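You operate a simulated robot arm through the tools that you are given. There is no shell and no other tool. Be economical: measure what you need, move in short steps, check, and stop when the job is done.

The job below is to be done with a simulated robot arm. You get a single attempt, and the scene is never put back.

Task
Set the depth dial as the job plate says, then set the blue-band pivot block's rivet.
Fine: block in the nest, slide home, one stroke, slide out; leave the block there.

Only the result counts: the job must be done as asked and must still hold three seconds after the hand-in. Knocking over, shifting, dropping, spilling or breaking anything else fails it.

Robot
A 7-joint arm with a two-finger parallel gripper, fixed in place. Base frame: the origin is at the foot of the arm, x ahead of it, y to its left, z up; the work surface is at about z = 850. Units: mm, degrees, N and s.
With the tool pointing down near the work surface it reaches from about 300 to 700 mm from the base axis. Its first joint turns from -66.0 to 66.0 degrees. Payload 1.57 kg.
The TCP is the grasp point between the finger pads, 30 mm short of the fingertips. In the tool frame z runs along the fingers and y along their closing line. Largest opening 110 mm; finger width 24, thickness 12; the body of the gripper, 48 by 112 mm, starts 78 mm behind the TCP.
Orientation is that of the tool frame in the base frame, as a unit quaternion [w, x, y, z]. With the fingers straight down and closing along the base's y, the tool's x points along the base's -x, its y along +y and its z along -z.

Tools
- The arm moves only by the tool arm_command. Its argument "plan" is a list of rows, each a list of 7 numbers: the shift along the tool's x, y, z in mm, then the turn, a rotation vector about the tool's x, y, z in degrees, then the finger opening in mm, from 0 to 110. In form: [[x, y, z, wx, wy, wz, jaw], ...]. A call has 1 to 20 rows; each row is the pose to reach, as a shift and turn from the pose commanded when the call began, along the tool's axes at that moment. Each row takes 0.2 s and may step no farther than 50 mm and 8.6 degrees from the row before; otherwise, or with a gripper value out of range, the whole call is refused. Where a pose cannot be reached the arm comes as near as it can. A force on the tool above 60 N (or 10 N above the force at the start of the call, whichever is more), or a blocked arm, ends the call early, and 0.2 s more pass. Each finger travels about 108 mm/s and halts on what it meets, pressing with about 22 N; the grip force reading is that of the motor and also rises with nothing between the fingers. The clock runs only during rows and for 0.2 s after the last one: add rows that repeat a pose to give the fingers time. It gives the time, the measured TCP pose, the force on the tool (base axes), the opening and the grip force at its end, in the units of the frame above (readings bear some noise), with the torque about the TCP (base axes, N m) and any sound that the robot's microphone picked up, and new pictures: "show" is both (left out), scene, wrist or none.
- Cameras (640 x 400 px; columns grow to the right, rows downward): "scene" is fixed at [154.4, -381.8, 1408.8]; the picture's right is [0.86, -0.52, 0.00], its down [-0.27, -0.45, -0.85] and it looks along [0.44, 0.73, -0.53] (base axes); focal length 260 px, centre (320, 200). "wrist" rides on the gripper at [70, 16, -141] in the tool frame; the picture's right is [-0.23, 0.97, 0.00], its down [-0.86, -0.20, -0.48] and it looks along [-0.47, -0.11, 0.88] (tool axes); focal length 222 px, centre (320, 200). There is no depth. A picture from a camera that has moved, and an enlarged one, comes with that camera's place and axes in the base frame and with its lens.
- close_up(camera, box): a new picture of the part [left, top, right, bottom] of that camera's present view, enlarged. It takes no simulated time.
- job_done(): hands the job in; it is judged then, once.

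Go step by step. Nothing tells you positions but the pictures and the camera data: compare them with the known pose of the tool, close in by small moves and look again before you grip or let go. The budget is 120 turns and 200 pictures, counting those below and the enlarged ones. Unless the task says otherwise, let go and move clear before handing in, and close with one line.

The tools are called after "Emit:" as name(argument=value, ...) on one line, values as JSON. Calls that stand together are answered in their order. arm_command: Moves the arm, as the interface text tells. Its arguments: {"type":"object","properties":{"plan":{"type":"array","items":{"type":"array","items":{"type":"number"}}},"show":{"type":"string","enum":["both","scene","wrist","none"]}},"required":["plan"]} The other tools are called the same way: close_up (camera, box) takes an enlarged picture of a part of a camera's view; job_done () hands the job in.

At the start:

```text
time_s: 0.0
ee_pos: [375.7, 97.5, 1288.2]
tool_rot: [0.0, 0.0, 1.0, 0.0]
contact_force: [0.1, 0.3, -0.2]
moment: [0.01, 0.01, -0.02]
finger_gap: 110.3
gripper_force: 0.1
```

scene: 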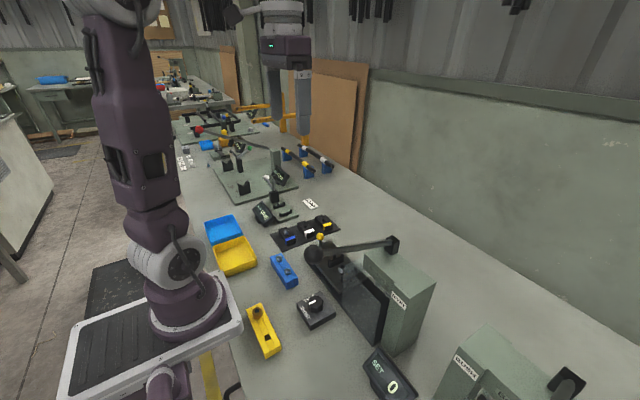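
wrist: 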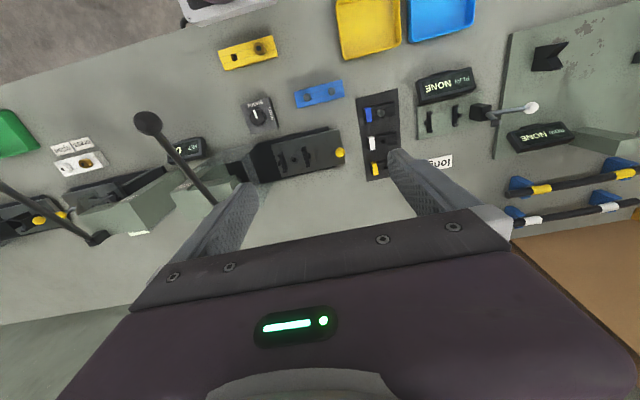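

I see a bench with several fixtures: a press, a dial, a tray with colour-banded blocks. I'll enlarge the pictures first.

Emit:
close_up(camera="scene", box=[200, 180, 440, 330])

Emit:
close_up(camera="scene", box=[240, 270, 448, 400])

Emit:
close_up(camera="wrist", box=[210, 60, 466, 220])

Emit:
close_up(camera="wrist", box=[0, 90, 256, 250])

Emit:
close_up(camera="scene", box=[400, 300, 640, 400])

```text
2.67 times, centred on (320, 255) of scene
camera zoom: at [154.4, -381.8, 1408.8], right [0.86, -0.52, 0.0], down [-0.27, -0.45, -0.85], along [0.44, 0.73, -0.53], focal length 694 px, centre (320, 53)
```

zoom: 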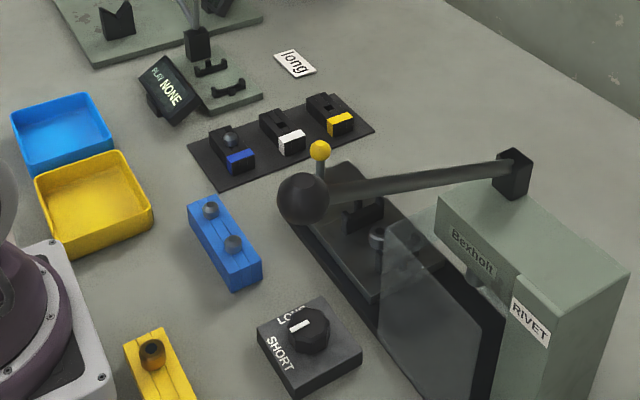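

```text
3.08 times, centred on (344, 335) of scene
camera zoom: at [154.4, -381.8, 1408.8], right [0.86, -0.52, 0.0], down [-0.27, -0.45, -0.85], along [0.44, 0.73, -0.53], focal length 801 px, centre (246, -215)
```

zoom: 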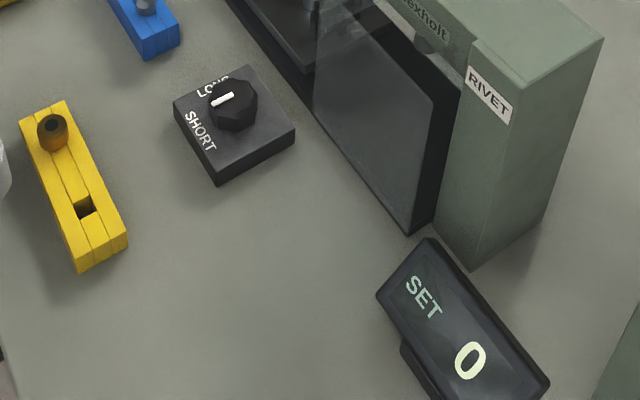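

```text
2.50 times, centred on (338, 140) of wrist
camera zoom: at [304.7, 114.5, 1429.3], right [0.23, 0.97, 0.0], down [0.86, -0.2, 0.48], along [0.47, -0.11, -0.88], focal length 555 px, centre (275, 350)
```

zoom: 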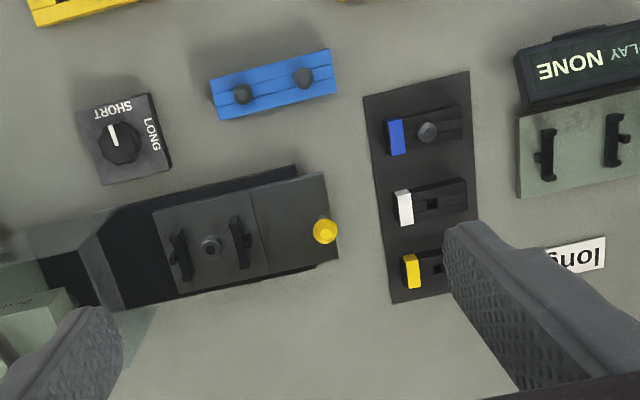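

```text
2.50 times, centred on (128, 170) of wrist
camera zoom: at [304.7, 114.5, 1429.3], right [0.23, 0.97, 0.0], down [0.86, -0.2, 0.48], along [0.47, -0.11, -0.88], focal length 555 px, centre (800, 275)
```

zoom: 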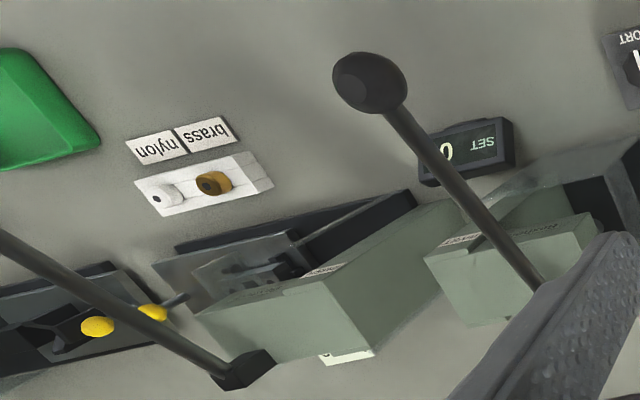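

```text
2.67 times, centred on (520, 350) of scene
camera zoom: at [154.4, -381.8, 1408.8], right [0.86, -0.52, 0.0], down [-0.27, -0.45, -0.85], along [0.44, 0.73, -0.53], focal length 694 px, centre (-213, -200)
```

zoom: 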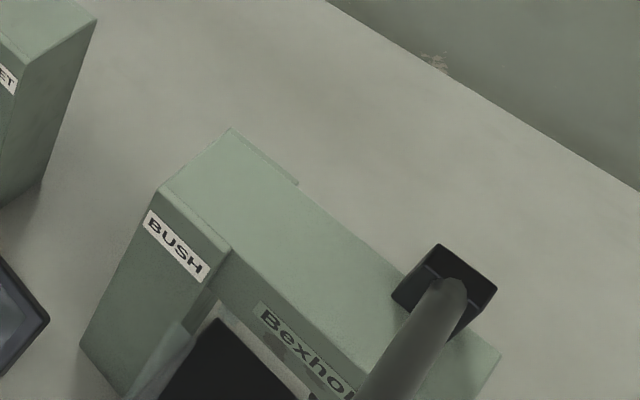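

The job plate beside the tray seems to read "long". The rivet press with its slide out sits at about (460, 11), the dial at about (345, -41) and the blue block at about (402, 233). I'll move closer for a better look.

Emit:
arm_command(plan=[[-5, 16, 40, 0, 0, 0, 110], [-10, 32, 80, 0, 0, 0, 110], [-15, 48, 120, 0, 0, 0, 110], [-20, 64, 160, 0, 0, 0, 110], [-24, 82, 180, 0, 0, 0, 110]], show="wrist")

```text
time_s: 1.2
ee_pos: [398.1, 182.1, 1105.7]
tool_rot: [0.0, 0.0, 1.0, 0.0]
contact_force: [-0.1, 0.1, -0.3]
moment: [0.0, -0.01, 0.01]
finger_gap: 110.1
gripper_force: 0.1
camera wrist: at [327.8, 198.5, 1248.6], right [0.23, 0.97, 0.0], down [0.85, -0.2, 0.48], along [0.47, -0.11, -0.88], focal length 222 px, centre (320, 200)
```

wrist: 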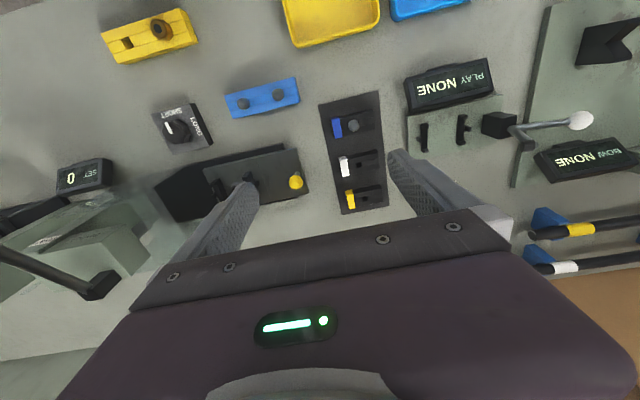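

Nearer now; I'll enlarge the tray and the press region.

Emit:
close_up(camera="wrist", box=[300, 80, 428, 220])

Emit:
close_up(camera="wrist", box=[140, 70, 320, 210])

Emit:
close_up(camera="scene", box=[270, 190, 350, 240])

Emit:
close_up(camera="scene", box=[290, 230, 402, 300])

```text
2.86 times, centred on (364, 150) of wrist
camera zoom: at [327.8, 198.5, 1248.6], right [0.23, 0.97, 0.0], down [0.85, -0.2, 0.48], along [0.47, -0.11, -0.88], focal length 635 px, centre (194, 343)
```

zoom: 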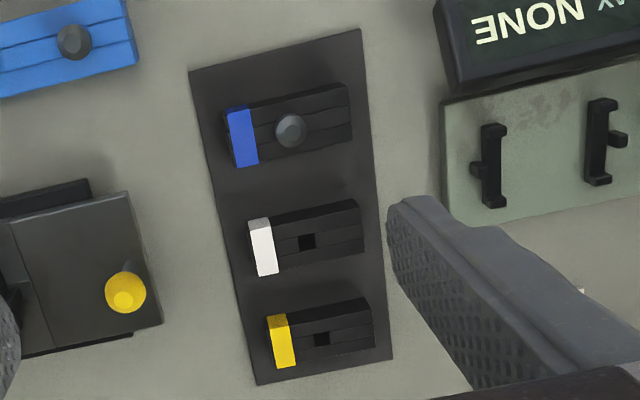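

```text
2.86 times, centred on (230, 140) of wrist
camera zoom: at [327.8, 198.5, 1248.6], right [0.23, 0.97, 0.0], down [0.85, -0.2, 0.48], along [0.47, -0.11, -0.88], focal length 635 px, centre (577, 371)
```

zoom: 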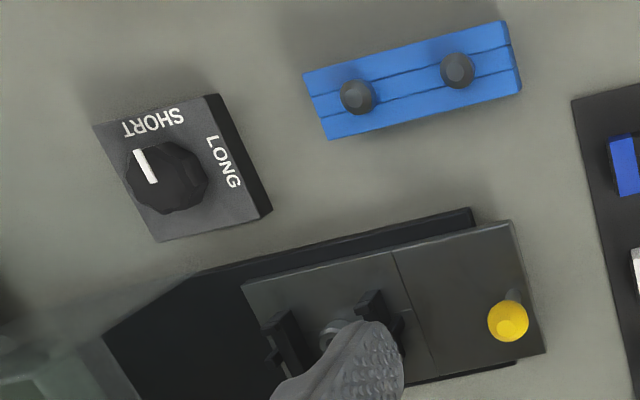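

```text
8.00 times, centred on (310, 215) of scene
camera zoom: at [154.4, -381.8, 1408.8], right [0.86, -0.52, 0.0], down [-0.27, -0.45, -0.85], along [0.44, 0.73, -0.53], focal length 2082 px, centre (400, 80)
```

zoom: 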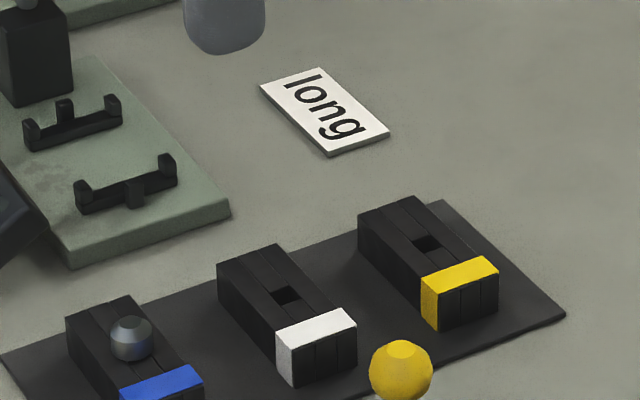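

```text
5.71 times, centred on (346, 265) of scene
camera zoom: at [154.4, -381.8, 1408.8], right [0.86, -0.52, 0.0], down [-0.27, -0.45, -0.85], along [0.44, 0.73, -0.53], focal length 1487 px, centre (171, -171)
```

zoom: 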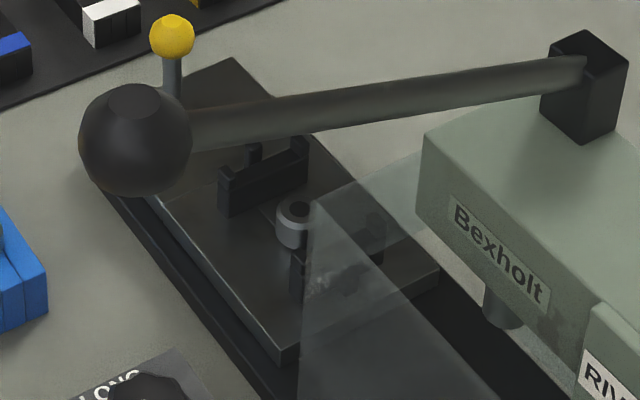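

The plate says "long" and the pointer stands at SHORT (-x); LONG is at +y, so the knob needs a +90° tool turn. I'll go beside the dial, staying low and clear of the lever ball near (301, -119, 1121), and look.

Emit:
arm_command(plan=[[8, -31, 20, 0, 0, 0, 60], [16, -62, 45, 0, 0, 0, 60], [24, -94, 75, 0, 0, 0, 60], [32, -125, 100, 0, 0, 0, 60], [41, -156, 128, 0, 0, 0, 60], [49, -187, 156, 0, 0, 0, 60]])

```text
time_s: 2.6
ee_pos: [348.8, -10.7, 950.1]
tool_rot: [0.0, 0.0, 1.0, -0.001]
contact_force: [0.5, -0.5, 0.1]
moment: [0.04, 0.0, 0.05]
finger_gap: 59.7
gripper_force: 0.0
camera wrist: at [278.3, 7.5, 1092.2], right [0.23, 0.97, 0.0], down [0.85, -0.2, 0.48], along [0.47, -0.11, -0.88], focal length 222 px, centre (320, 200)
```

scene: 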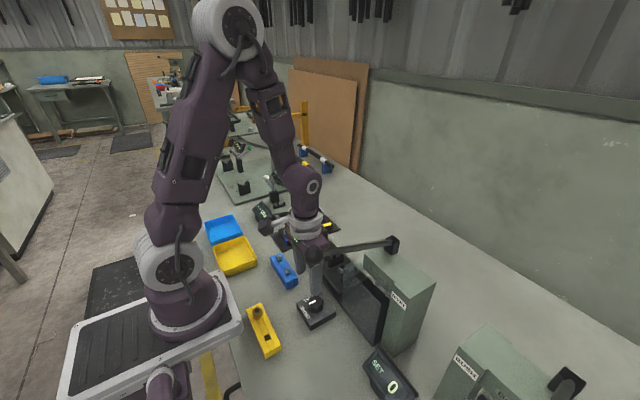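
wrist: 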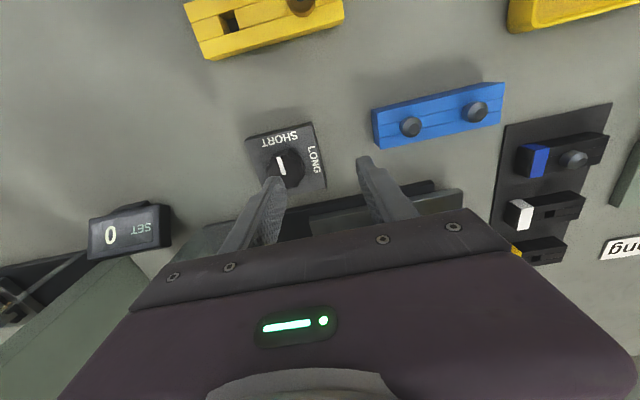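

Emit:
close_up(camera="wrist", box=[230, 110, 342, 210])

Emit:
close_up(camera="scene", box=[270, 225, 400, 335])

```text
4.00 times, centred on (286, 160) of wrist
camera zoom: at [278.3, 7.5, 1092.2], right [0.23, 0.97, 0.0], down [0.85, -0.2, 0.48], along [0.47, -0.11, -0.88], focal length 888 px, centre (456, 360)
```

zoom: 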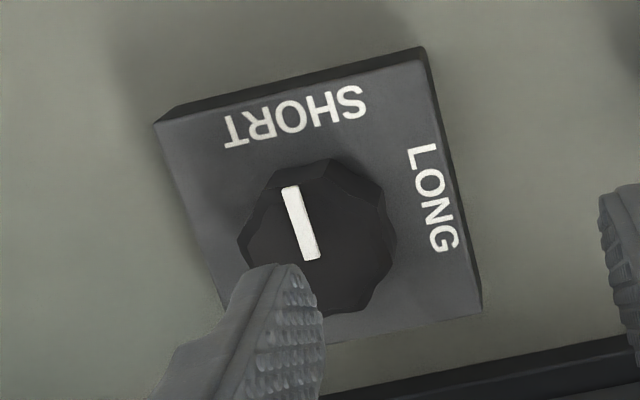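

```text
3.64 times, centred on (335, 280) of scene
camera zoom: at [154.4, -381.8, 1408.8], right [0.86, -0.52, 0.0], down [-0.27, -0.45, -0.85], along [0.44, 0.73, -0.53], focal length 946 px, centre (266, -91)
```

zoom: 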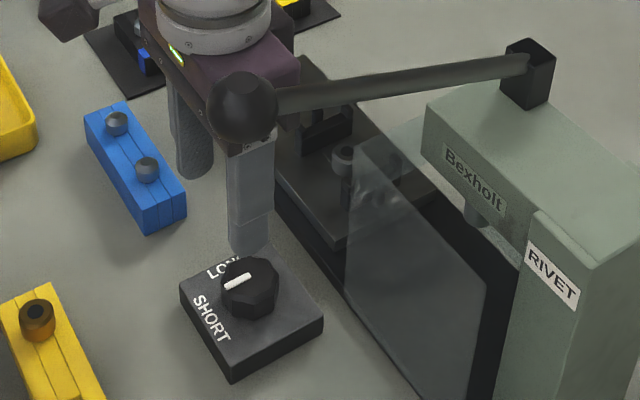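

Knob centre is about (350, -45), top at about 888. I'll move over it with the hand below the ball's height and check before going down.

Emit:
arm_command(plan=[[0, -19, 5, 0, 0, 0, 64], [0, -38, 12, 0, 0, 0, 64], [0, -38, 12, 0, 0, 0, 64]])

```text
time_s: 3.4
ee_pos: [350.7, -48.5, 940.5]
tool_rot: [0.0, 0.0, 1.0, 0.0]
contact_force: [0.2, 0.1, -0.1]
moment: [-0.01, 0.0, 0.01]
finger_gap: 64.0
gripper_force: 0.0
camera wrist: at [279.1, -29.7, 1081.3], right [0.23, 0.97, 0.0], down [0.85, -0.2, 0.48], along [0.47, -0.11, -0.88], focal length 222 px, centre (320, 200)
```

scene: 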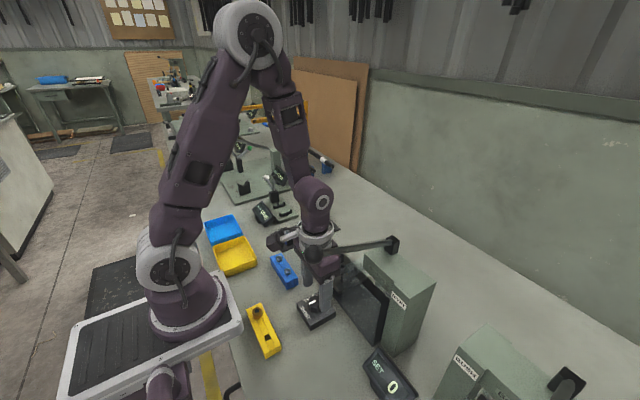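
wrist: 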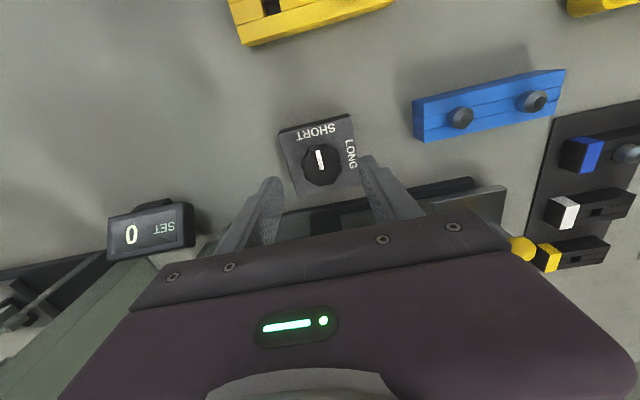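

Emit:
close_up(camera="scene", box=[270, 200, 420, 330])

Emit:
close_up(camera="wrist", box=[230, 100, 400, 240])

```text
3.08 times, centred on (345, 265) of scene
camera zoom: at [154.4, -381.8, 1408.8], right [0.86, -0.52, 0.0], down [-0.27, -0.45, -0.85], along [0.44, 0.73, -0.53], focal length 801 px, centre (243, 0)
```

zoom: 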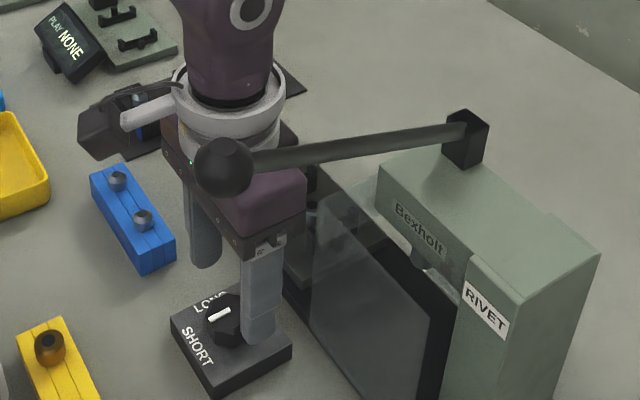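

```text
2.86 times, centred on (315, 170) of wrist
camera zoom: at [279.1, -29.7, 1081.3], right [0.23, 0.97, 0.0], down [0.85, -0.2, 0.48], along [0.47, -0.11, -0.88], focal length 635 px, centre (334, 286)
```

zoom: 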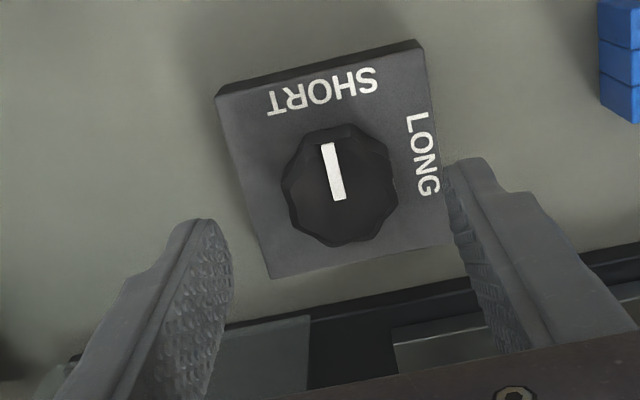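

The knob lies between the fingers at (349, -44) and the ball clears the hand. I'll go down and close.

Emit:
arm_command(plan=[[1, 1, 20, 0, 0, 0, 64], [1, 1, 36, 0, 0, 0, 64], [1, 1, 36, 0, 0, 0, 50], [1, 1, 36, 0, 0, 0, 30], [1, 1, 36, 0, 0, 0, 30]])

```text
time_s: 4.6
ee_pos: [349.2, -46.4, 903.9]
tool_rot: [0.0, 0.0, 1.0, 0.0]
contact_force: [-0.3, 9.5, -4.7]
moment: [0.16, 0.01, 0.01]
finger_gap: 38.2
gripper_force: 4.1
camera wrist: at [278.3, -28.7, 1045.6], right [0.23, 0.97, 0.0], down [0.86, -0.2, 0.48], along [0.47, -0.11, -0.88], focal length 222 px, centre (320, 200)
```

scene: 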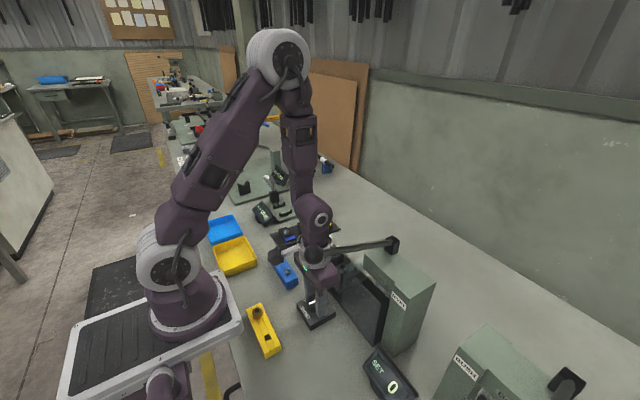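
wrist: 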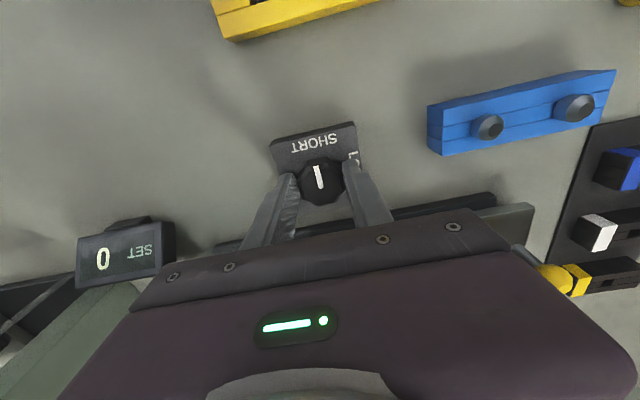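

Emit:
arm_command(plan=[[0, 1, 0, 0, 0, 0, 20], [0, 1, 0, 0, 0, 0, 20], [0, 1, 0, 0, 0, 8, 20], [0, 1, 0, 0, 0, 16, 20]], show="wrist")

```text
time_s: 5.6
ee_pos: [348.5, -45.7, 903.1]
tool_rot: [-0.001, 0.141, 0.99, 0.0]
contact_force: [-2.6, -7.7, 7.1]
moment: [0.4, 0.81, -0.01]
finger_gap: 36.1
gripper_force: 42.1
camera wrist: at [285.7, -8.6, 1045.7], right [0.49, 0.87, 0.0], down [0.77, -0.43, 0.48], along [0.42, -0.23, -0.88], focal length 222 px, centre (320, 200)
```

wrist: 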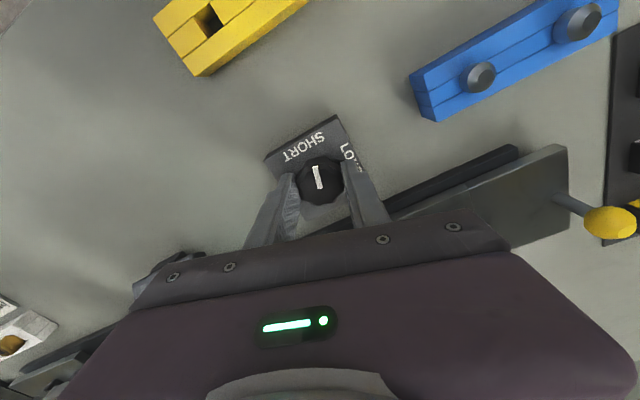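

The knob turns with the fingers. Continuing to 90° total.

Emit:
arm_command(plan=[[0, 0, 0, 0, 0, 8, 20], [0, 0, 0, 0, 0, 16, 20], [0, 0, 0, 0, 0, 24, 20], [0, 0, 0, 0, 0, 32, 20], [0, 0, 0, 0, 0, 40, 20], [0, 0, 0, 0, 0, 48, 20], [0, 0, 0, 0, 0, 56, 20], [0, 0, 0, 0, 0, 64, 20], [0, 0, 0, 0, 0, 72, 20], [0, 0, 0, 0, 0, 74, 20]])

```text
time_s: 7.8
ee_pos: [349.6, -43.2, 902.6]
tool_rot: [0.001, 0.708, 0.706, 0.001]
contact_force: [1.7, -12.9, 17.3]
moment: [0.23, 0.31, 0.25]
finger_gap: 35.9
gripper_force: 43.2
camera wrist: at [365.1, 26.8, 1045.5], right [0.97, -0.23, 0.0], down [-0.2, -0.85, 0.48], along [-0.11, -0.47, -0.88], focal length 222 px, centre (320, 200)
```

scene: 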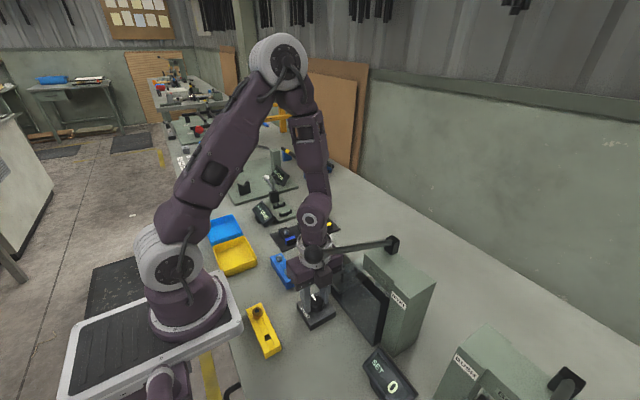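
wrist: 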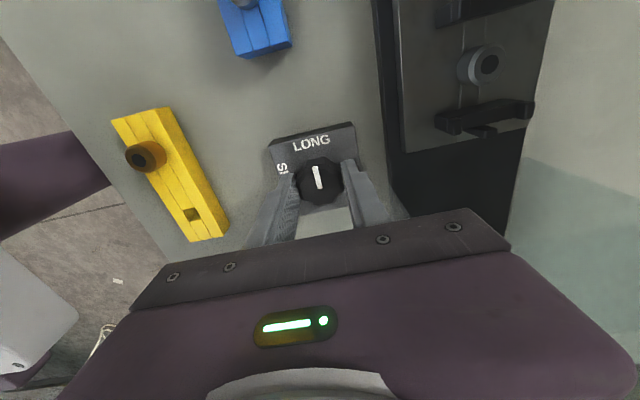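

Pointer now aims at LONG. Open and lift straight up a little (keeping below the ball), then check.

Emit:
arm_command(plan=[[0, 0, 0, 0, 0, 0, 60], [0, 0, 0, 0, 0, 0, 60], [0, 0, -20, 0, 0, 0, 60], [0, 0, -45, 0, 0, 0, 60]])

Emit:
close_up(camera="wrist", box=[240, 90, 400, 230])

Emit:
close_up(camera="wrist", box=[360, 0, 600, 190])

```text
time_s: 8.8
ee_pos: [348.7, -42.4, 949.2]
tool_rot: [0.0, 0.707, 0.707, 0.0]
contact_force: [-0.7, -0.7, -0.7]
moment: [0.01, 0.01, -0.01]
finger_gap: 60.0
gripper_force: 0.1
camera wrist: at [364.5, 28.0, 1091.3], right [0.97, -0.23, 0.0], down [-0.2, -0.86, 0.48], along [-0.11, -0.47, -0.88], focal length 222 px, centre (320, 200)
```

scene: 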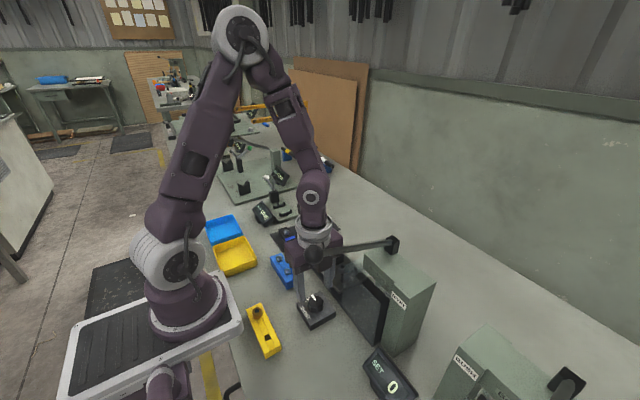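
wrist: 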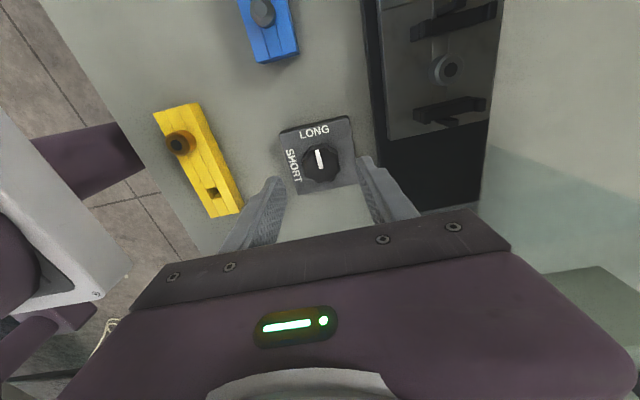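

```text
2.86 times, centred on (320, 160) of wrist
camera zoom: at [364.5, 28.0, 1091.3], right [0.97, -0.23, 0.0], down [-0.2, -0.86, 0.48], along [-0.11, -0.47, -0.88], focal length 635 px, centre (320, 314)
```

zoom: 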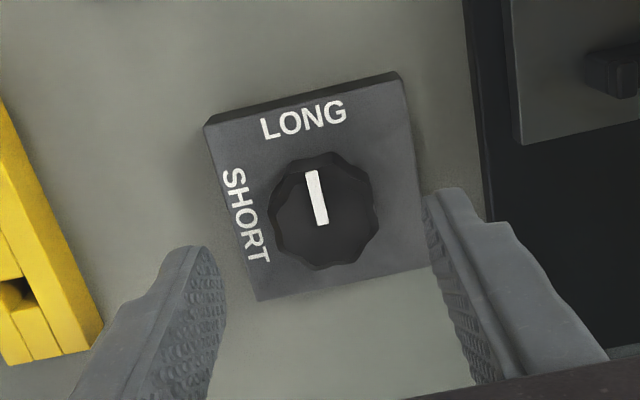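

```text
2.11 times, centred on (480, 95) of wrist
camera zoom: at [364.5, 28.0, 1091.3], right [0.97, -0.23, 0.0], down [-0.2, -0.86, 0.48], along [-0.11, -0.47, -0.88], focal length 468 px, centre (-17, 421)
```

zoom: 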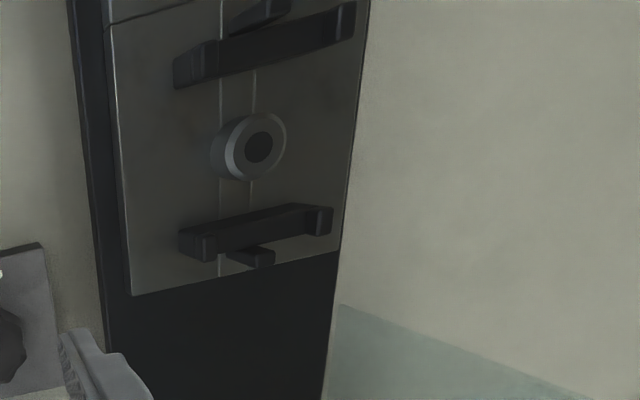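

Dial is at LONG. Next I hover above the blue block at about (403, 235).

Emit:
arm_command(plan=[[35, 7, -20, 0, 0, 0, 55], [70, 14, -40, 0, 0, 0, 55], [105, 21, -50, 0, 0, 0, 55], [140, 28, -50, 0, 0, 0, 55], [175, 35, -45, 0, 0, 0, 55], [210, 42, -40, 0, 0, 0, 55], [245, 48, -30, 0, 0, 0, 55], [279, 53, -20, 0, 0, 0, 55], [279, 53, -20, 0, 0, 0, 55]])

Emit:
close_up(camera="wrist", box=[230, 90, 410, 230])

Emit:
close_up(camera="scene", box=[265, 190, 361, 250])

```text
time_s: 10.8
ee_pos: [403.0, 237.1, 968.2]
tool_rot: [0.0, 0.707, 0.707, 0.0]
contact_force: [0.1, 0.5, -0.3]
moment: [0.0, -0.03, -0.02]
finger_gap: 55.1
gripper_force: 0.1
camera wrist: at [418.3, 307.7, 1110.4], right [0.97, -0.23, 0.0], down [-0.2, -0.86, 0.48], along [-0.11, -0.47, -0.88], focal length 222 px, centre (320, 200)
```

scene: 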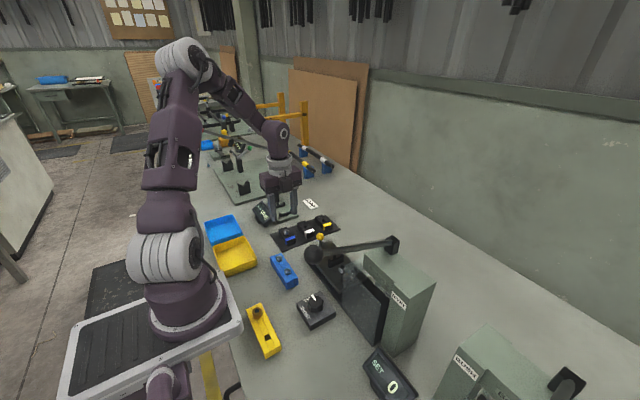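
wrist: 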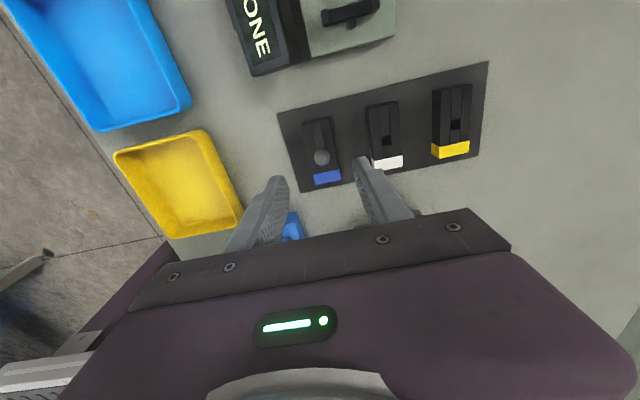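

```text
2.86 times, centred on (320, 160) of wrist
camera zoom: at [418.3, 307.7, 1110.4], right [0.97, -0.23, 0.0], down [-0.2, -0.86, 0.48], along [-0.11, -0.47, -0.88], focal length 635 px, centre (320, 314)
```

zoom: 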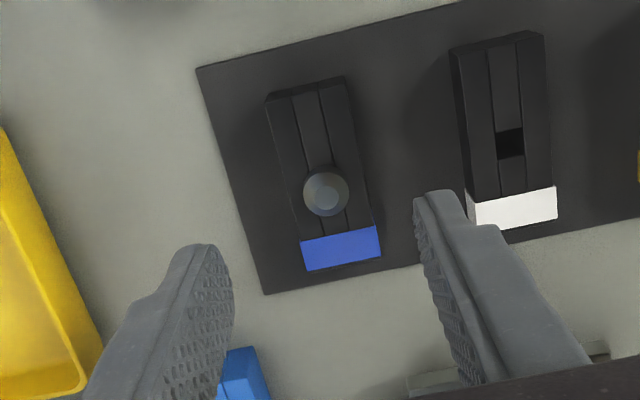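

```text
6.67 times, centred on (313, 220) of scene
camera zoom: at [154.4, -381.8, 1408.8], right [0.86, -0.52, 0.0], down [-0.27, -0.45, -0.85], along [0.44, 0.73, -0.53], focal length 1735 px, centre (367, 67)
```

zoom: 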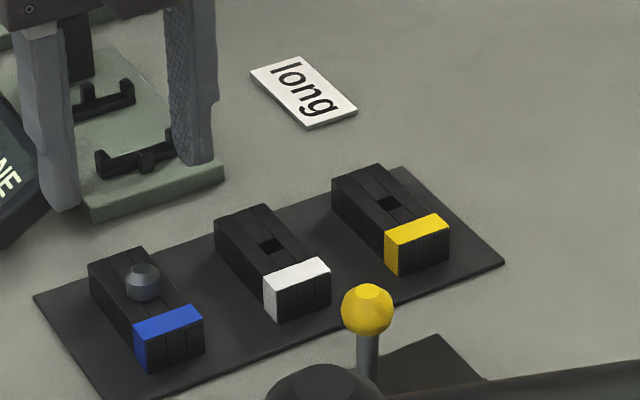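

The block is centred at about (404, 237), long axis along y, top near 873. I'll descend over it and look once more before gripping.

Emit:
arm_command(plan=[[0, 1, 25, 0, 0, 0, 55], [0, 1, 50, 0, 0, 0, 55], [0, 1, 60, 0, 0, 0, 55]])

Emit:
close_up(camera="wrist", box=[230, 90, 410, 230])

Emit:
close_up(camera="scene", box=[265, 190, 361, 250])

```text
time_s: 11.6
ee_pos: [403.8, 234.1, 909.0]
tool_rot: [0.0, 0.707, 0.707, 0.0]
contact_force: [-0.5, 0.2, 0.4]
moment: [0.0, -0.01, 0.01]
finger_gap: 55.0
gripper_force: 0.0
camera wrist: at [419.0, 305.7, 1050.6], right [0.97, -0.23, 0.0], down [-0.2, -0.86, 0.48], along [-0.11, -0.47, -0.88], focal length 222 px, centre (320, 200)
```

scene: 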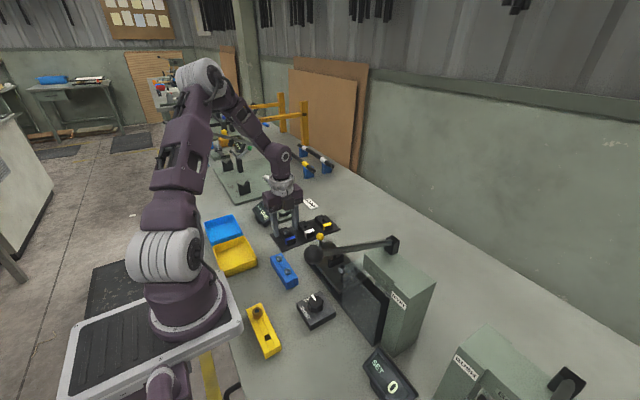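
wrist: 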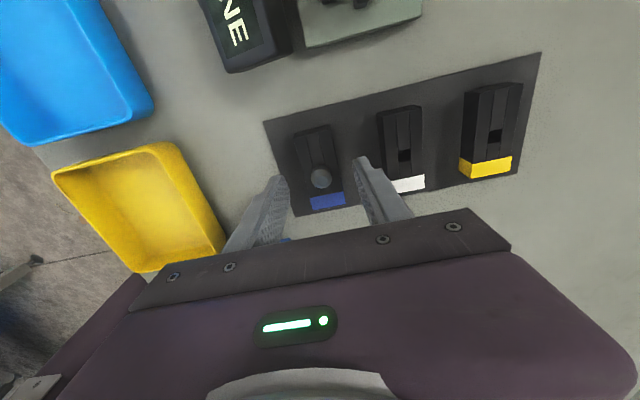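

```text
2.86 times, centred on (320, 160) of wrist
camera zoom: at [419.0, 305.7, 1050.6], right [0.97, -0.23, 0.0], down [-0.2, -0.86, 0.48], along [-0.11, -0.47, -0.88], focal length 635 px, centre (320, 314)
```

zoom: 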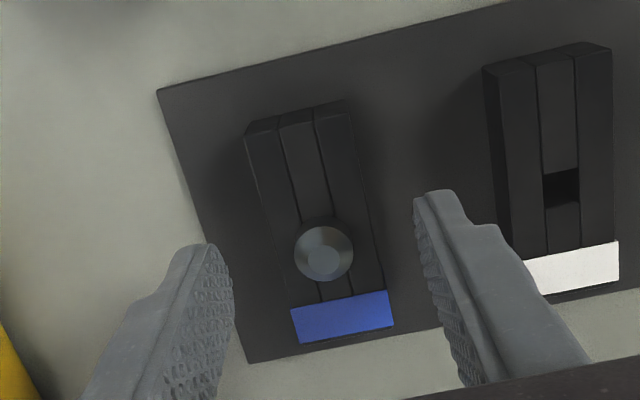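

```text
6.67 times, centred on (313, 220) of scene
camera zoom: at [154.4, -381.8, 1408.8], right [0.86, -0.52, 0.0], down [-0.27, -0.45, -0.85], along [0.44, 0.73, -0.53], focal length 1735 px, centre (367, 67)
```

zoom: 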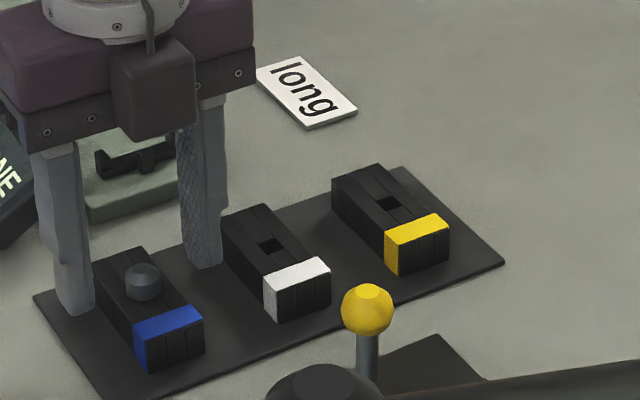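

Block centre (403.6, 235) lies right under the TCP. Going down and closing.

Emit:
arm_command(plan=[[0, 0, 12, 0, 0, 0, 55], [0, 0, 22, 0, 0, 0, 55], [0, 0, 22, 0, 0, 0, 40], [0, 0, 22, 0, 0, 0, 20], [0, 0, 22, 0, 0, 0, 20], [0, 0, 22, 0, 0, 0, 20]])

Emit:
close_up(camera="wrist", box=[230, 90, 410, 230])

```text
time_s: 13.0
ee_pos: [403.8, 234.4, 884.8]
tool_rot: [0.0, 0.707, 0.707, 0.0]
contact_force: [-0.4, -0.1, -0.2]
moment: [0.03, -0.01, -0.01]
finger_gap: 29.2
gripper_force: 22.1
camera wrist: at [419.2, 305.7, 1028.5], right [0.97, -0.23, 0.0], down [-0.2, -0.86, 0.48], along [-0.11, -0.47, -0.88], focal length 222 px, centre (320, 200)
```

scene: 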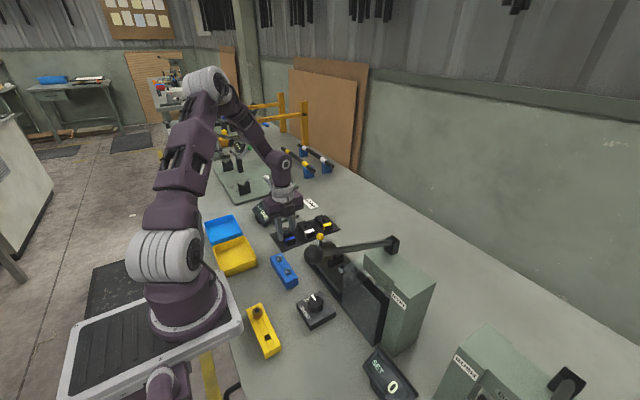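
wrist: 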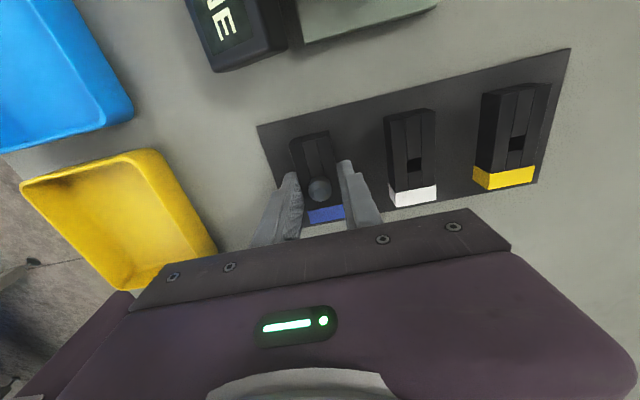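

```text
2.86 times, centred on (320, 160) of wrist
camera zoom: at [419.2, 305.7, 1028.5], right [0.97, -0.23, 0.0], down [-0.2, -0.86, 0.48], along [-0.11, -0.47, -0.88], focal length 635 px, centre (320, 314)
```

zoom: 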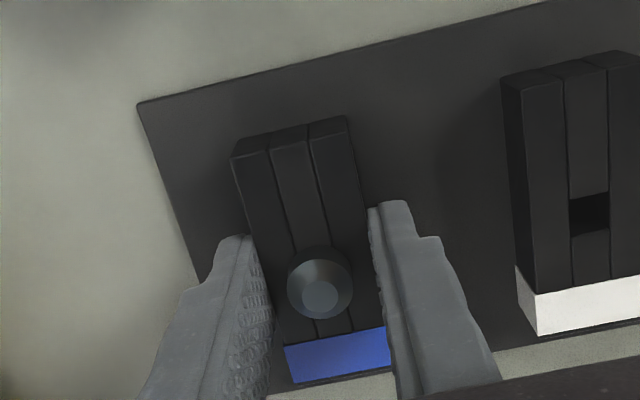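

Gripped (29 mm wide). Lift and look, also at the nest.

Emit:
arm_command(plan=[[0, 0, -15, 0, 0, 0, 20], [0, 0, -45, 0, 0, 0, 20], [0, 0, -80, 0, 0, 0, 20], [-30, 15, -100, 0, 0, 0, 20], [-65, 30, -100, 0, 0, 0, 20], [-100, 45, -100, 0, 0, 0, 20], [-130, 56, -100, 0, 0, 0, 20], [-130, 56, -100, 0, 0, 0, 20]])

Emit:
close_up(camera="wrist", box=[220, 60, 420, 220])

Emit:
close_up(camera="scene", box=[280, 190, 408, 290])

```text
time_s: 14.8
ee_pos: [459.2, 103.9, 984.1]
tool_rot: [0.0, 0.707, 0.707, 0.0]
contact_force: [-0.1, 0.4, -1.5]
moment: [-0.02, 0.03, 0.01]
finger_gap: 29.4
gripper_force: 21.7
camera wrist: at [474.5, 174.9, 1126.8], right [0.97, -0.23, 0.0], down [-0.2, -0.86, 0.48], along [-0.11, -0.47, -0.88], focal length 222 px, centre (320, 200)
```

scene: 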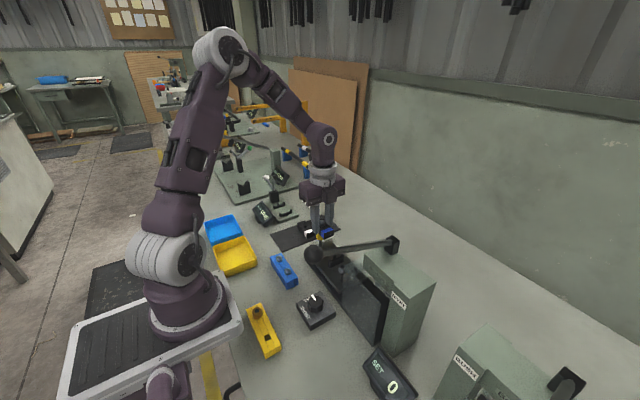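
wrist: 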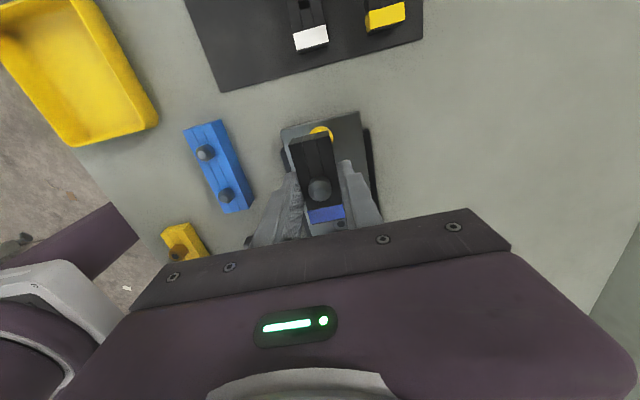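

```text
2.50 times, centred on (320, 140) of wrist
camera zoom: at [474.5, 174.9, 1126.8], right [0.97, -0.23, 0.0], down [-0.2, -0.86, 0.48], along [-0.11, -0.47, -0.88], focal length 555 px, centre (320, 350)
```

zoom: 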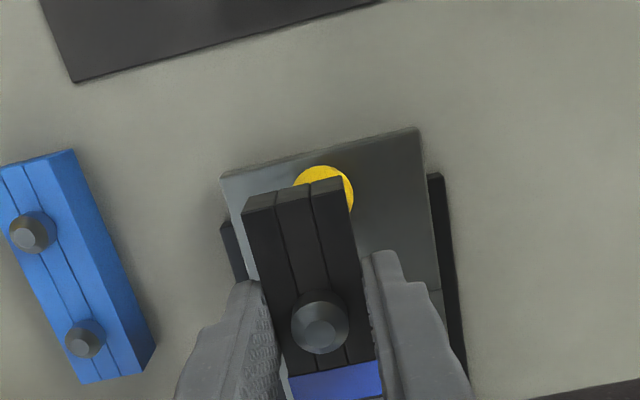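

```text
4.00 times, centred on (344, 240) of scene
camera zoom: at [154.4, -381.8, 1408.8], right [0.86, -0.52, 0.0], down [-0.27, -0.45, -0.85], along [0.44, 0.73, -0.53], focal length 1041 px, centre (224, 40)
```

zoom: 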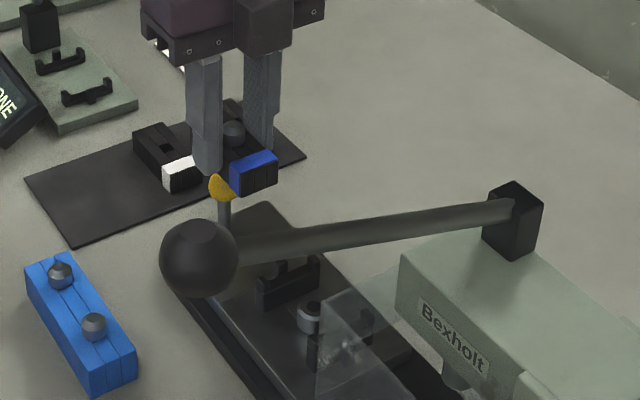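

Block held with rivet. I'll shift sideways to view the nest unobstructed with the wrist camera.

Emit:
arm_command(plan=[[-20, -20, 0, 0, 0, 0, 20], [-40, -40, 0, 0, 0, 0, 20], [-58, -60, 0, 0, 0, 0, 20], [-75, -80, 0, 0, 0, 0, 20], [-75, -80, 0, 0, 0, 0, 20]], show="wrist")

Emit:
close_up(camera="wrist", box=[340, 60, 500, 210])

```text
time_s: 16.0
ee_pos: [380.6, 29.8, 985.1]
tool_rot: [0.001, 0.707, 0.707, 0.0]
contact_force: [-0.5, 0.6, -1.6]
moment: [0.02, 0.04, 0.0]
finger_gap: 29.3
gripper_force: 22.1
camera wrist: at [395.4, 99.8, 1127.5], right [0.97, -0.23, 0.0], down [-0.2, -0.86, 0.48], along [-0.11, -0.47, -0.88], focal length 222 px, centre (320, 200)
```

wrist: 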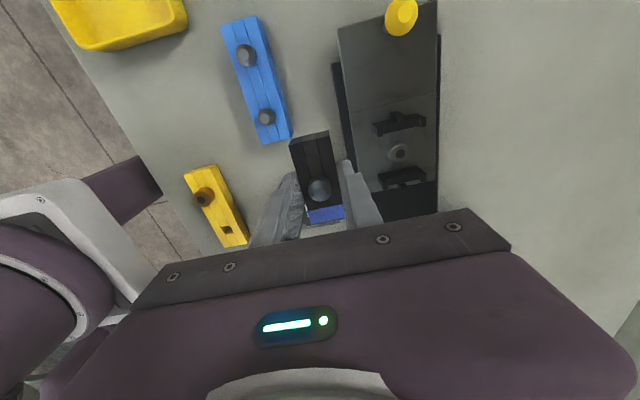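

```text
2.67 times, centred on (420, 135) of wrist
camera zoom: at [395.4, 99.8, 1127.5], right [0.97, -0.23, 0.0], down [-0.2, -0.86, 0.48], along [-0.11, -0.47, -0.88], focal length 592 px, centre (53, 373)
```

zoom: 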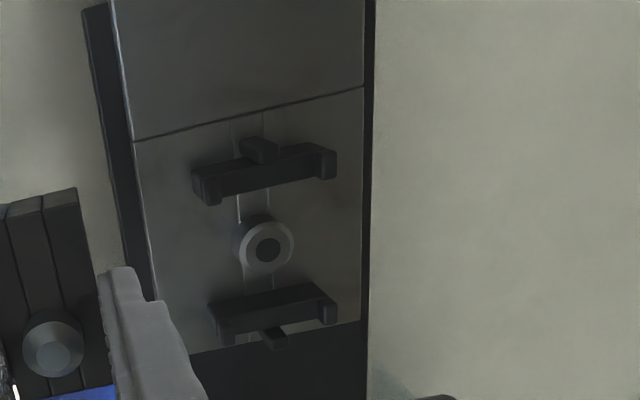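

Nest anvil centre is about (463, 10.5), z about 893; the rivet is right under the TCP. Moving above the nest at a modest height.

Emit:
arm_command(plan=[[-5, 20, 0, 0, 0, 0, 20], [-10, 42, 0, 0, 0, 0, 20], [-15, 63, 0, 0, 0, 0, 20], [-20, 83, 0, 0, 0, 0, 20], [-20, 83, 20, 0, 0, 0, 20], [-20, 83, 37, 0, 0, 0, 20], [-20, 83, 37, 0, 0, 0, 20]])

Emit:
close_up(camera="wrist", box=[240, 80, 420, 230])

Emit:
close_up(camera="scene", box=[310, 220, 400, 290])

```text
time_s: 17.6
ee_pos: [463.9, 10.1, 949.2]
tool_rot: [0.0, 0.707, 0.707, 0.0]
contact_force: [0.5, 0.3, -1.4]
moment: [0.0, 0.02, -0.04]
finger_gap: 29.4
gripper_force: 22.3
camera wrist: at [479.0, 81.1, 1090.7], right [0.97, -0.23, 0.0], down [-0.2, -0.86, 0.48], along [-0.11, -0.47, -0.88], focal length 222 px, centre (320, 200)
```

scene: 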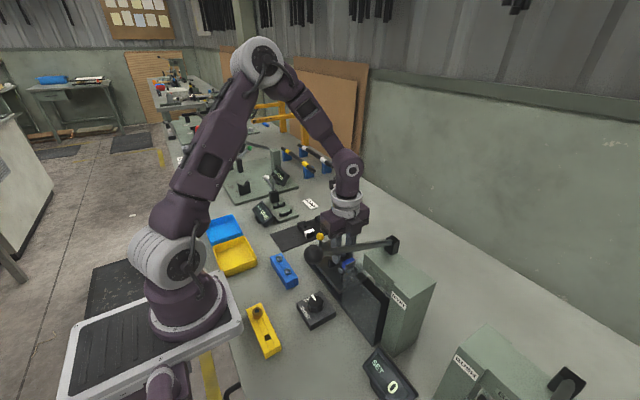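
wrist: 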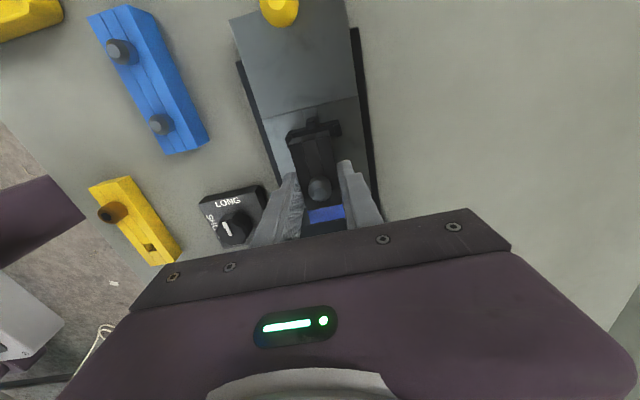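

```text
2.67 times, centred on (330, 155) of wrist
camera zoom: at [479.0, 81.1, 1090.7], right [0.97, -0.23, 0.0], down [-0.2, -0.86, 0.48], along [-0.11, -0.47, -0.88], focal length 592 px, centre (293, 320)
```

zoom: 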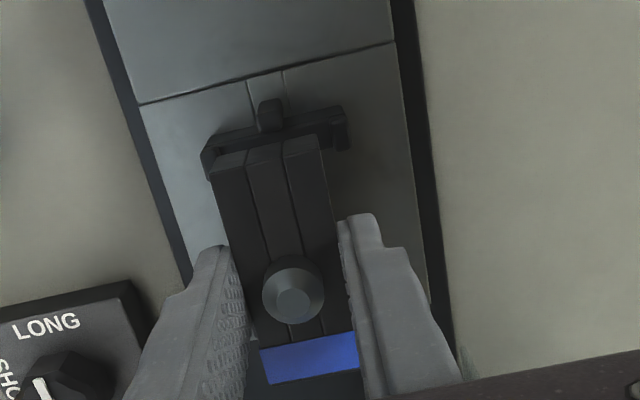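

```text
5.71 times, centred on (355, 255) of scene
camera zoom: at [154.4, -381.8, 1408.8], right [0.86, -0.52, 0.0], down [-0.27, -0.45, -0.85], along [0.44, 0.73, -0.53], focal length 1487 px, centre (120, -114)
```

zoom: 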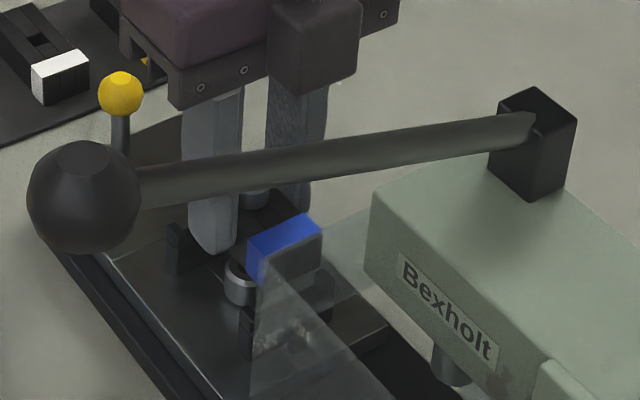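

Aligned with the nest centreline within about 0.5 mm. Descending slowly with force checks.

Emit:
arm_command(plan=[[0, 0.5, 8, 0, 0, 0, 20], [0, 0.5, 16, 0, 0, 0, 20], [0, 0.5, 16, 0, 0, 0, 20]])

Emit:
close_up(camera="wrist", box=[270, 90, 400, 230])

Emit:
close_up(camera="scene", box=[325, 240, 385, 290])

```text
time_s: 18.4
ee_pos: [462.0, 10.6, 932.5]
tool_rot: [0.0, 0.707, 0.707, 0.0]
contact_force: [0.3, -0.3, -1.4]
moment: [-0.01, 0.0, -0.03]
finger_gap: 29.0
gripper_force: 22.3
camera wrist: at [478.5, 80.9, 1075.1], right [0.97, -0.23, 0.0], down [-0.2, -0.86, 0.48], along [-0.11, -0.47, -0.88], focal length 222 px, centre (320, 200)
```

scene: 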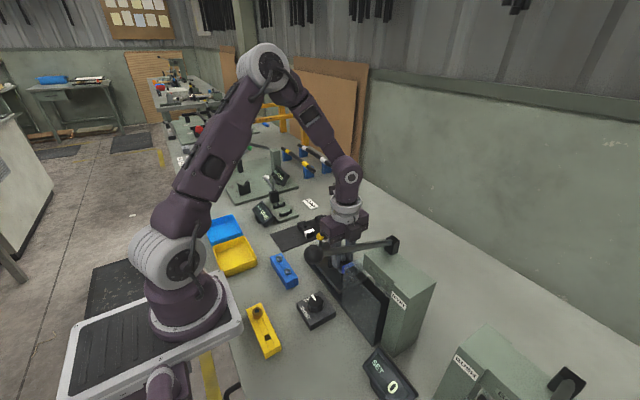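
wrist: 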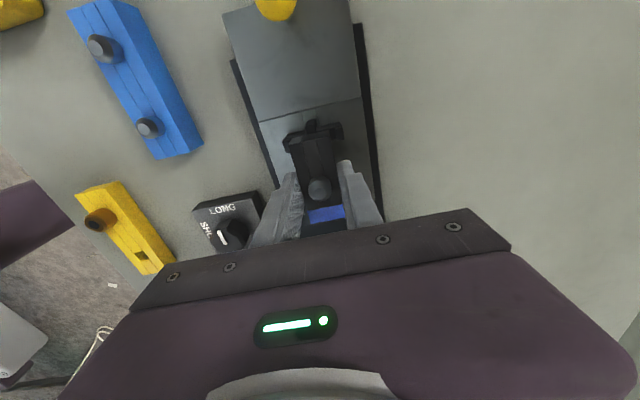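

```text
2.86 times, centred on (335, 160) of wrist
camera zoom: at [478.5, 80.9, 1075.1], right [0.97, -0.23, 0.0], down [-0.2, -0.86, 0.48], along [-0.11, -0.47, -0.88], focal length 635 px, centre (277, 314)
```

zoom: 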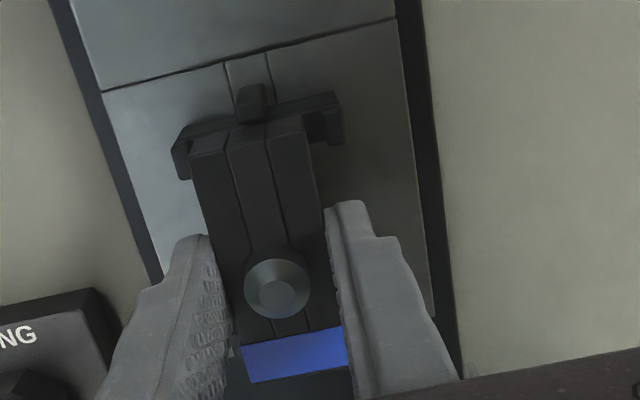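

```text
8.00 times, centred on (355, 265) of scene
camera zoom: at [154.4, -381.8, 1408.8], right [0.86, -0.52, 0.0], down [-0.27, -0.45, -0.85], along [0.44, 0.73, -0.53], focal length 2082 px, centre (40, -320)
```

zoom: 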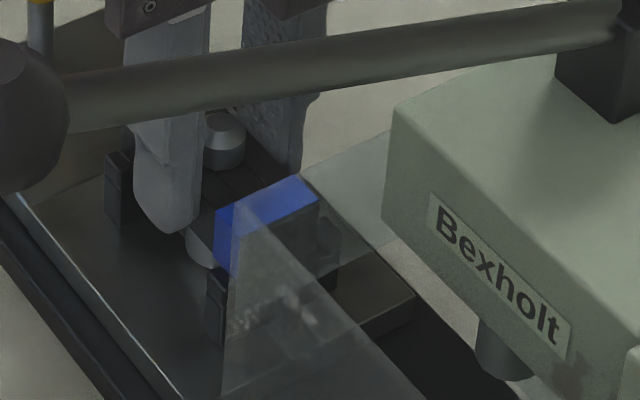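

No contact yet; the block hangs over the bars between the lugs. Continuing down in small steps until contact.

Emit:
arm_command(plan=[[0, 0.5, 2, 0, 0, 0, 20], [0, 0.5, 4, 0, 0, 0, 20], [0, 0.5, 6, 0, 0, 0, 20], [0, 0.5, 6, 0, 0, 0, 20]], show="none")

```text
time_s: 19.4
ee_pos: [465.0, 10.4, 927.5]
tool_rot: [0.0, 0.707, 0.707, 0.001]
contact_force: [0.1, 0.1, -1.2]
moment: [-0.01, -0.01, 0.02]
finger_gap: 29.7
gripper_force: 21.4
```

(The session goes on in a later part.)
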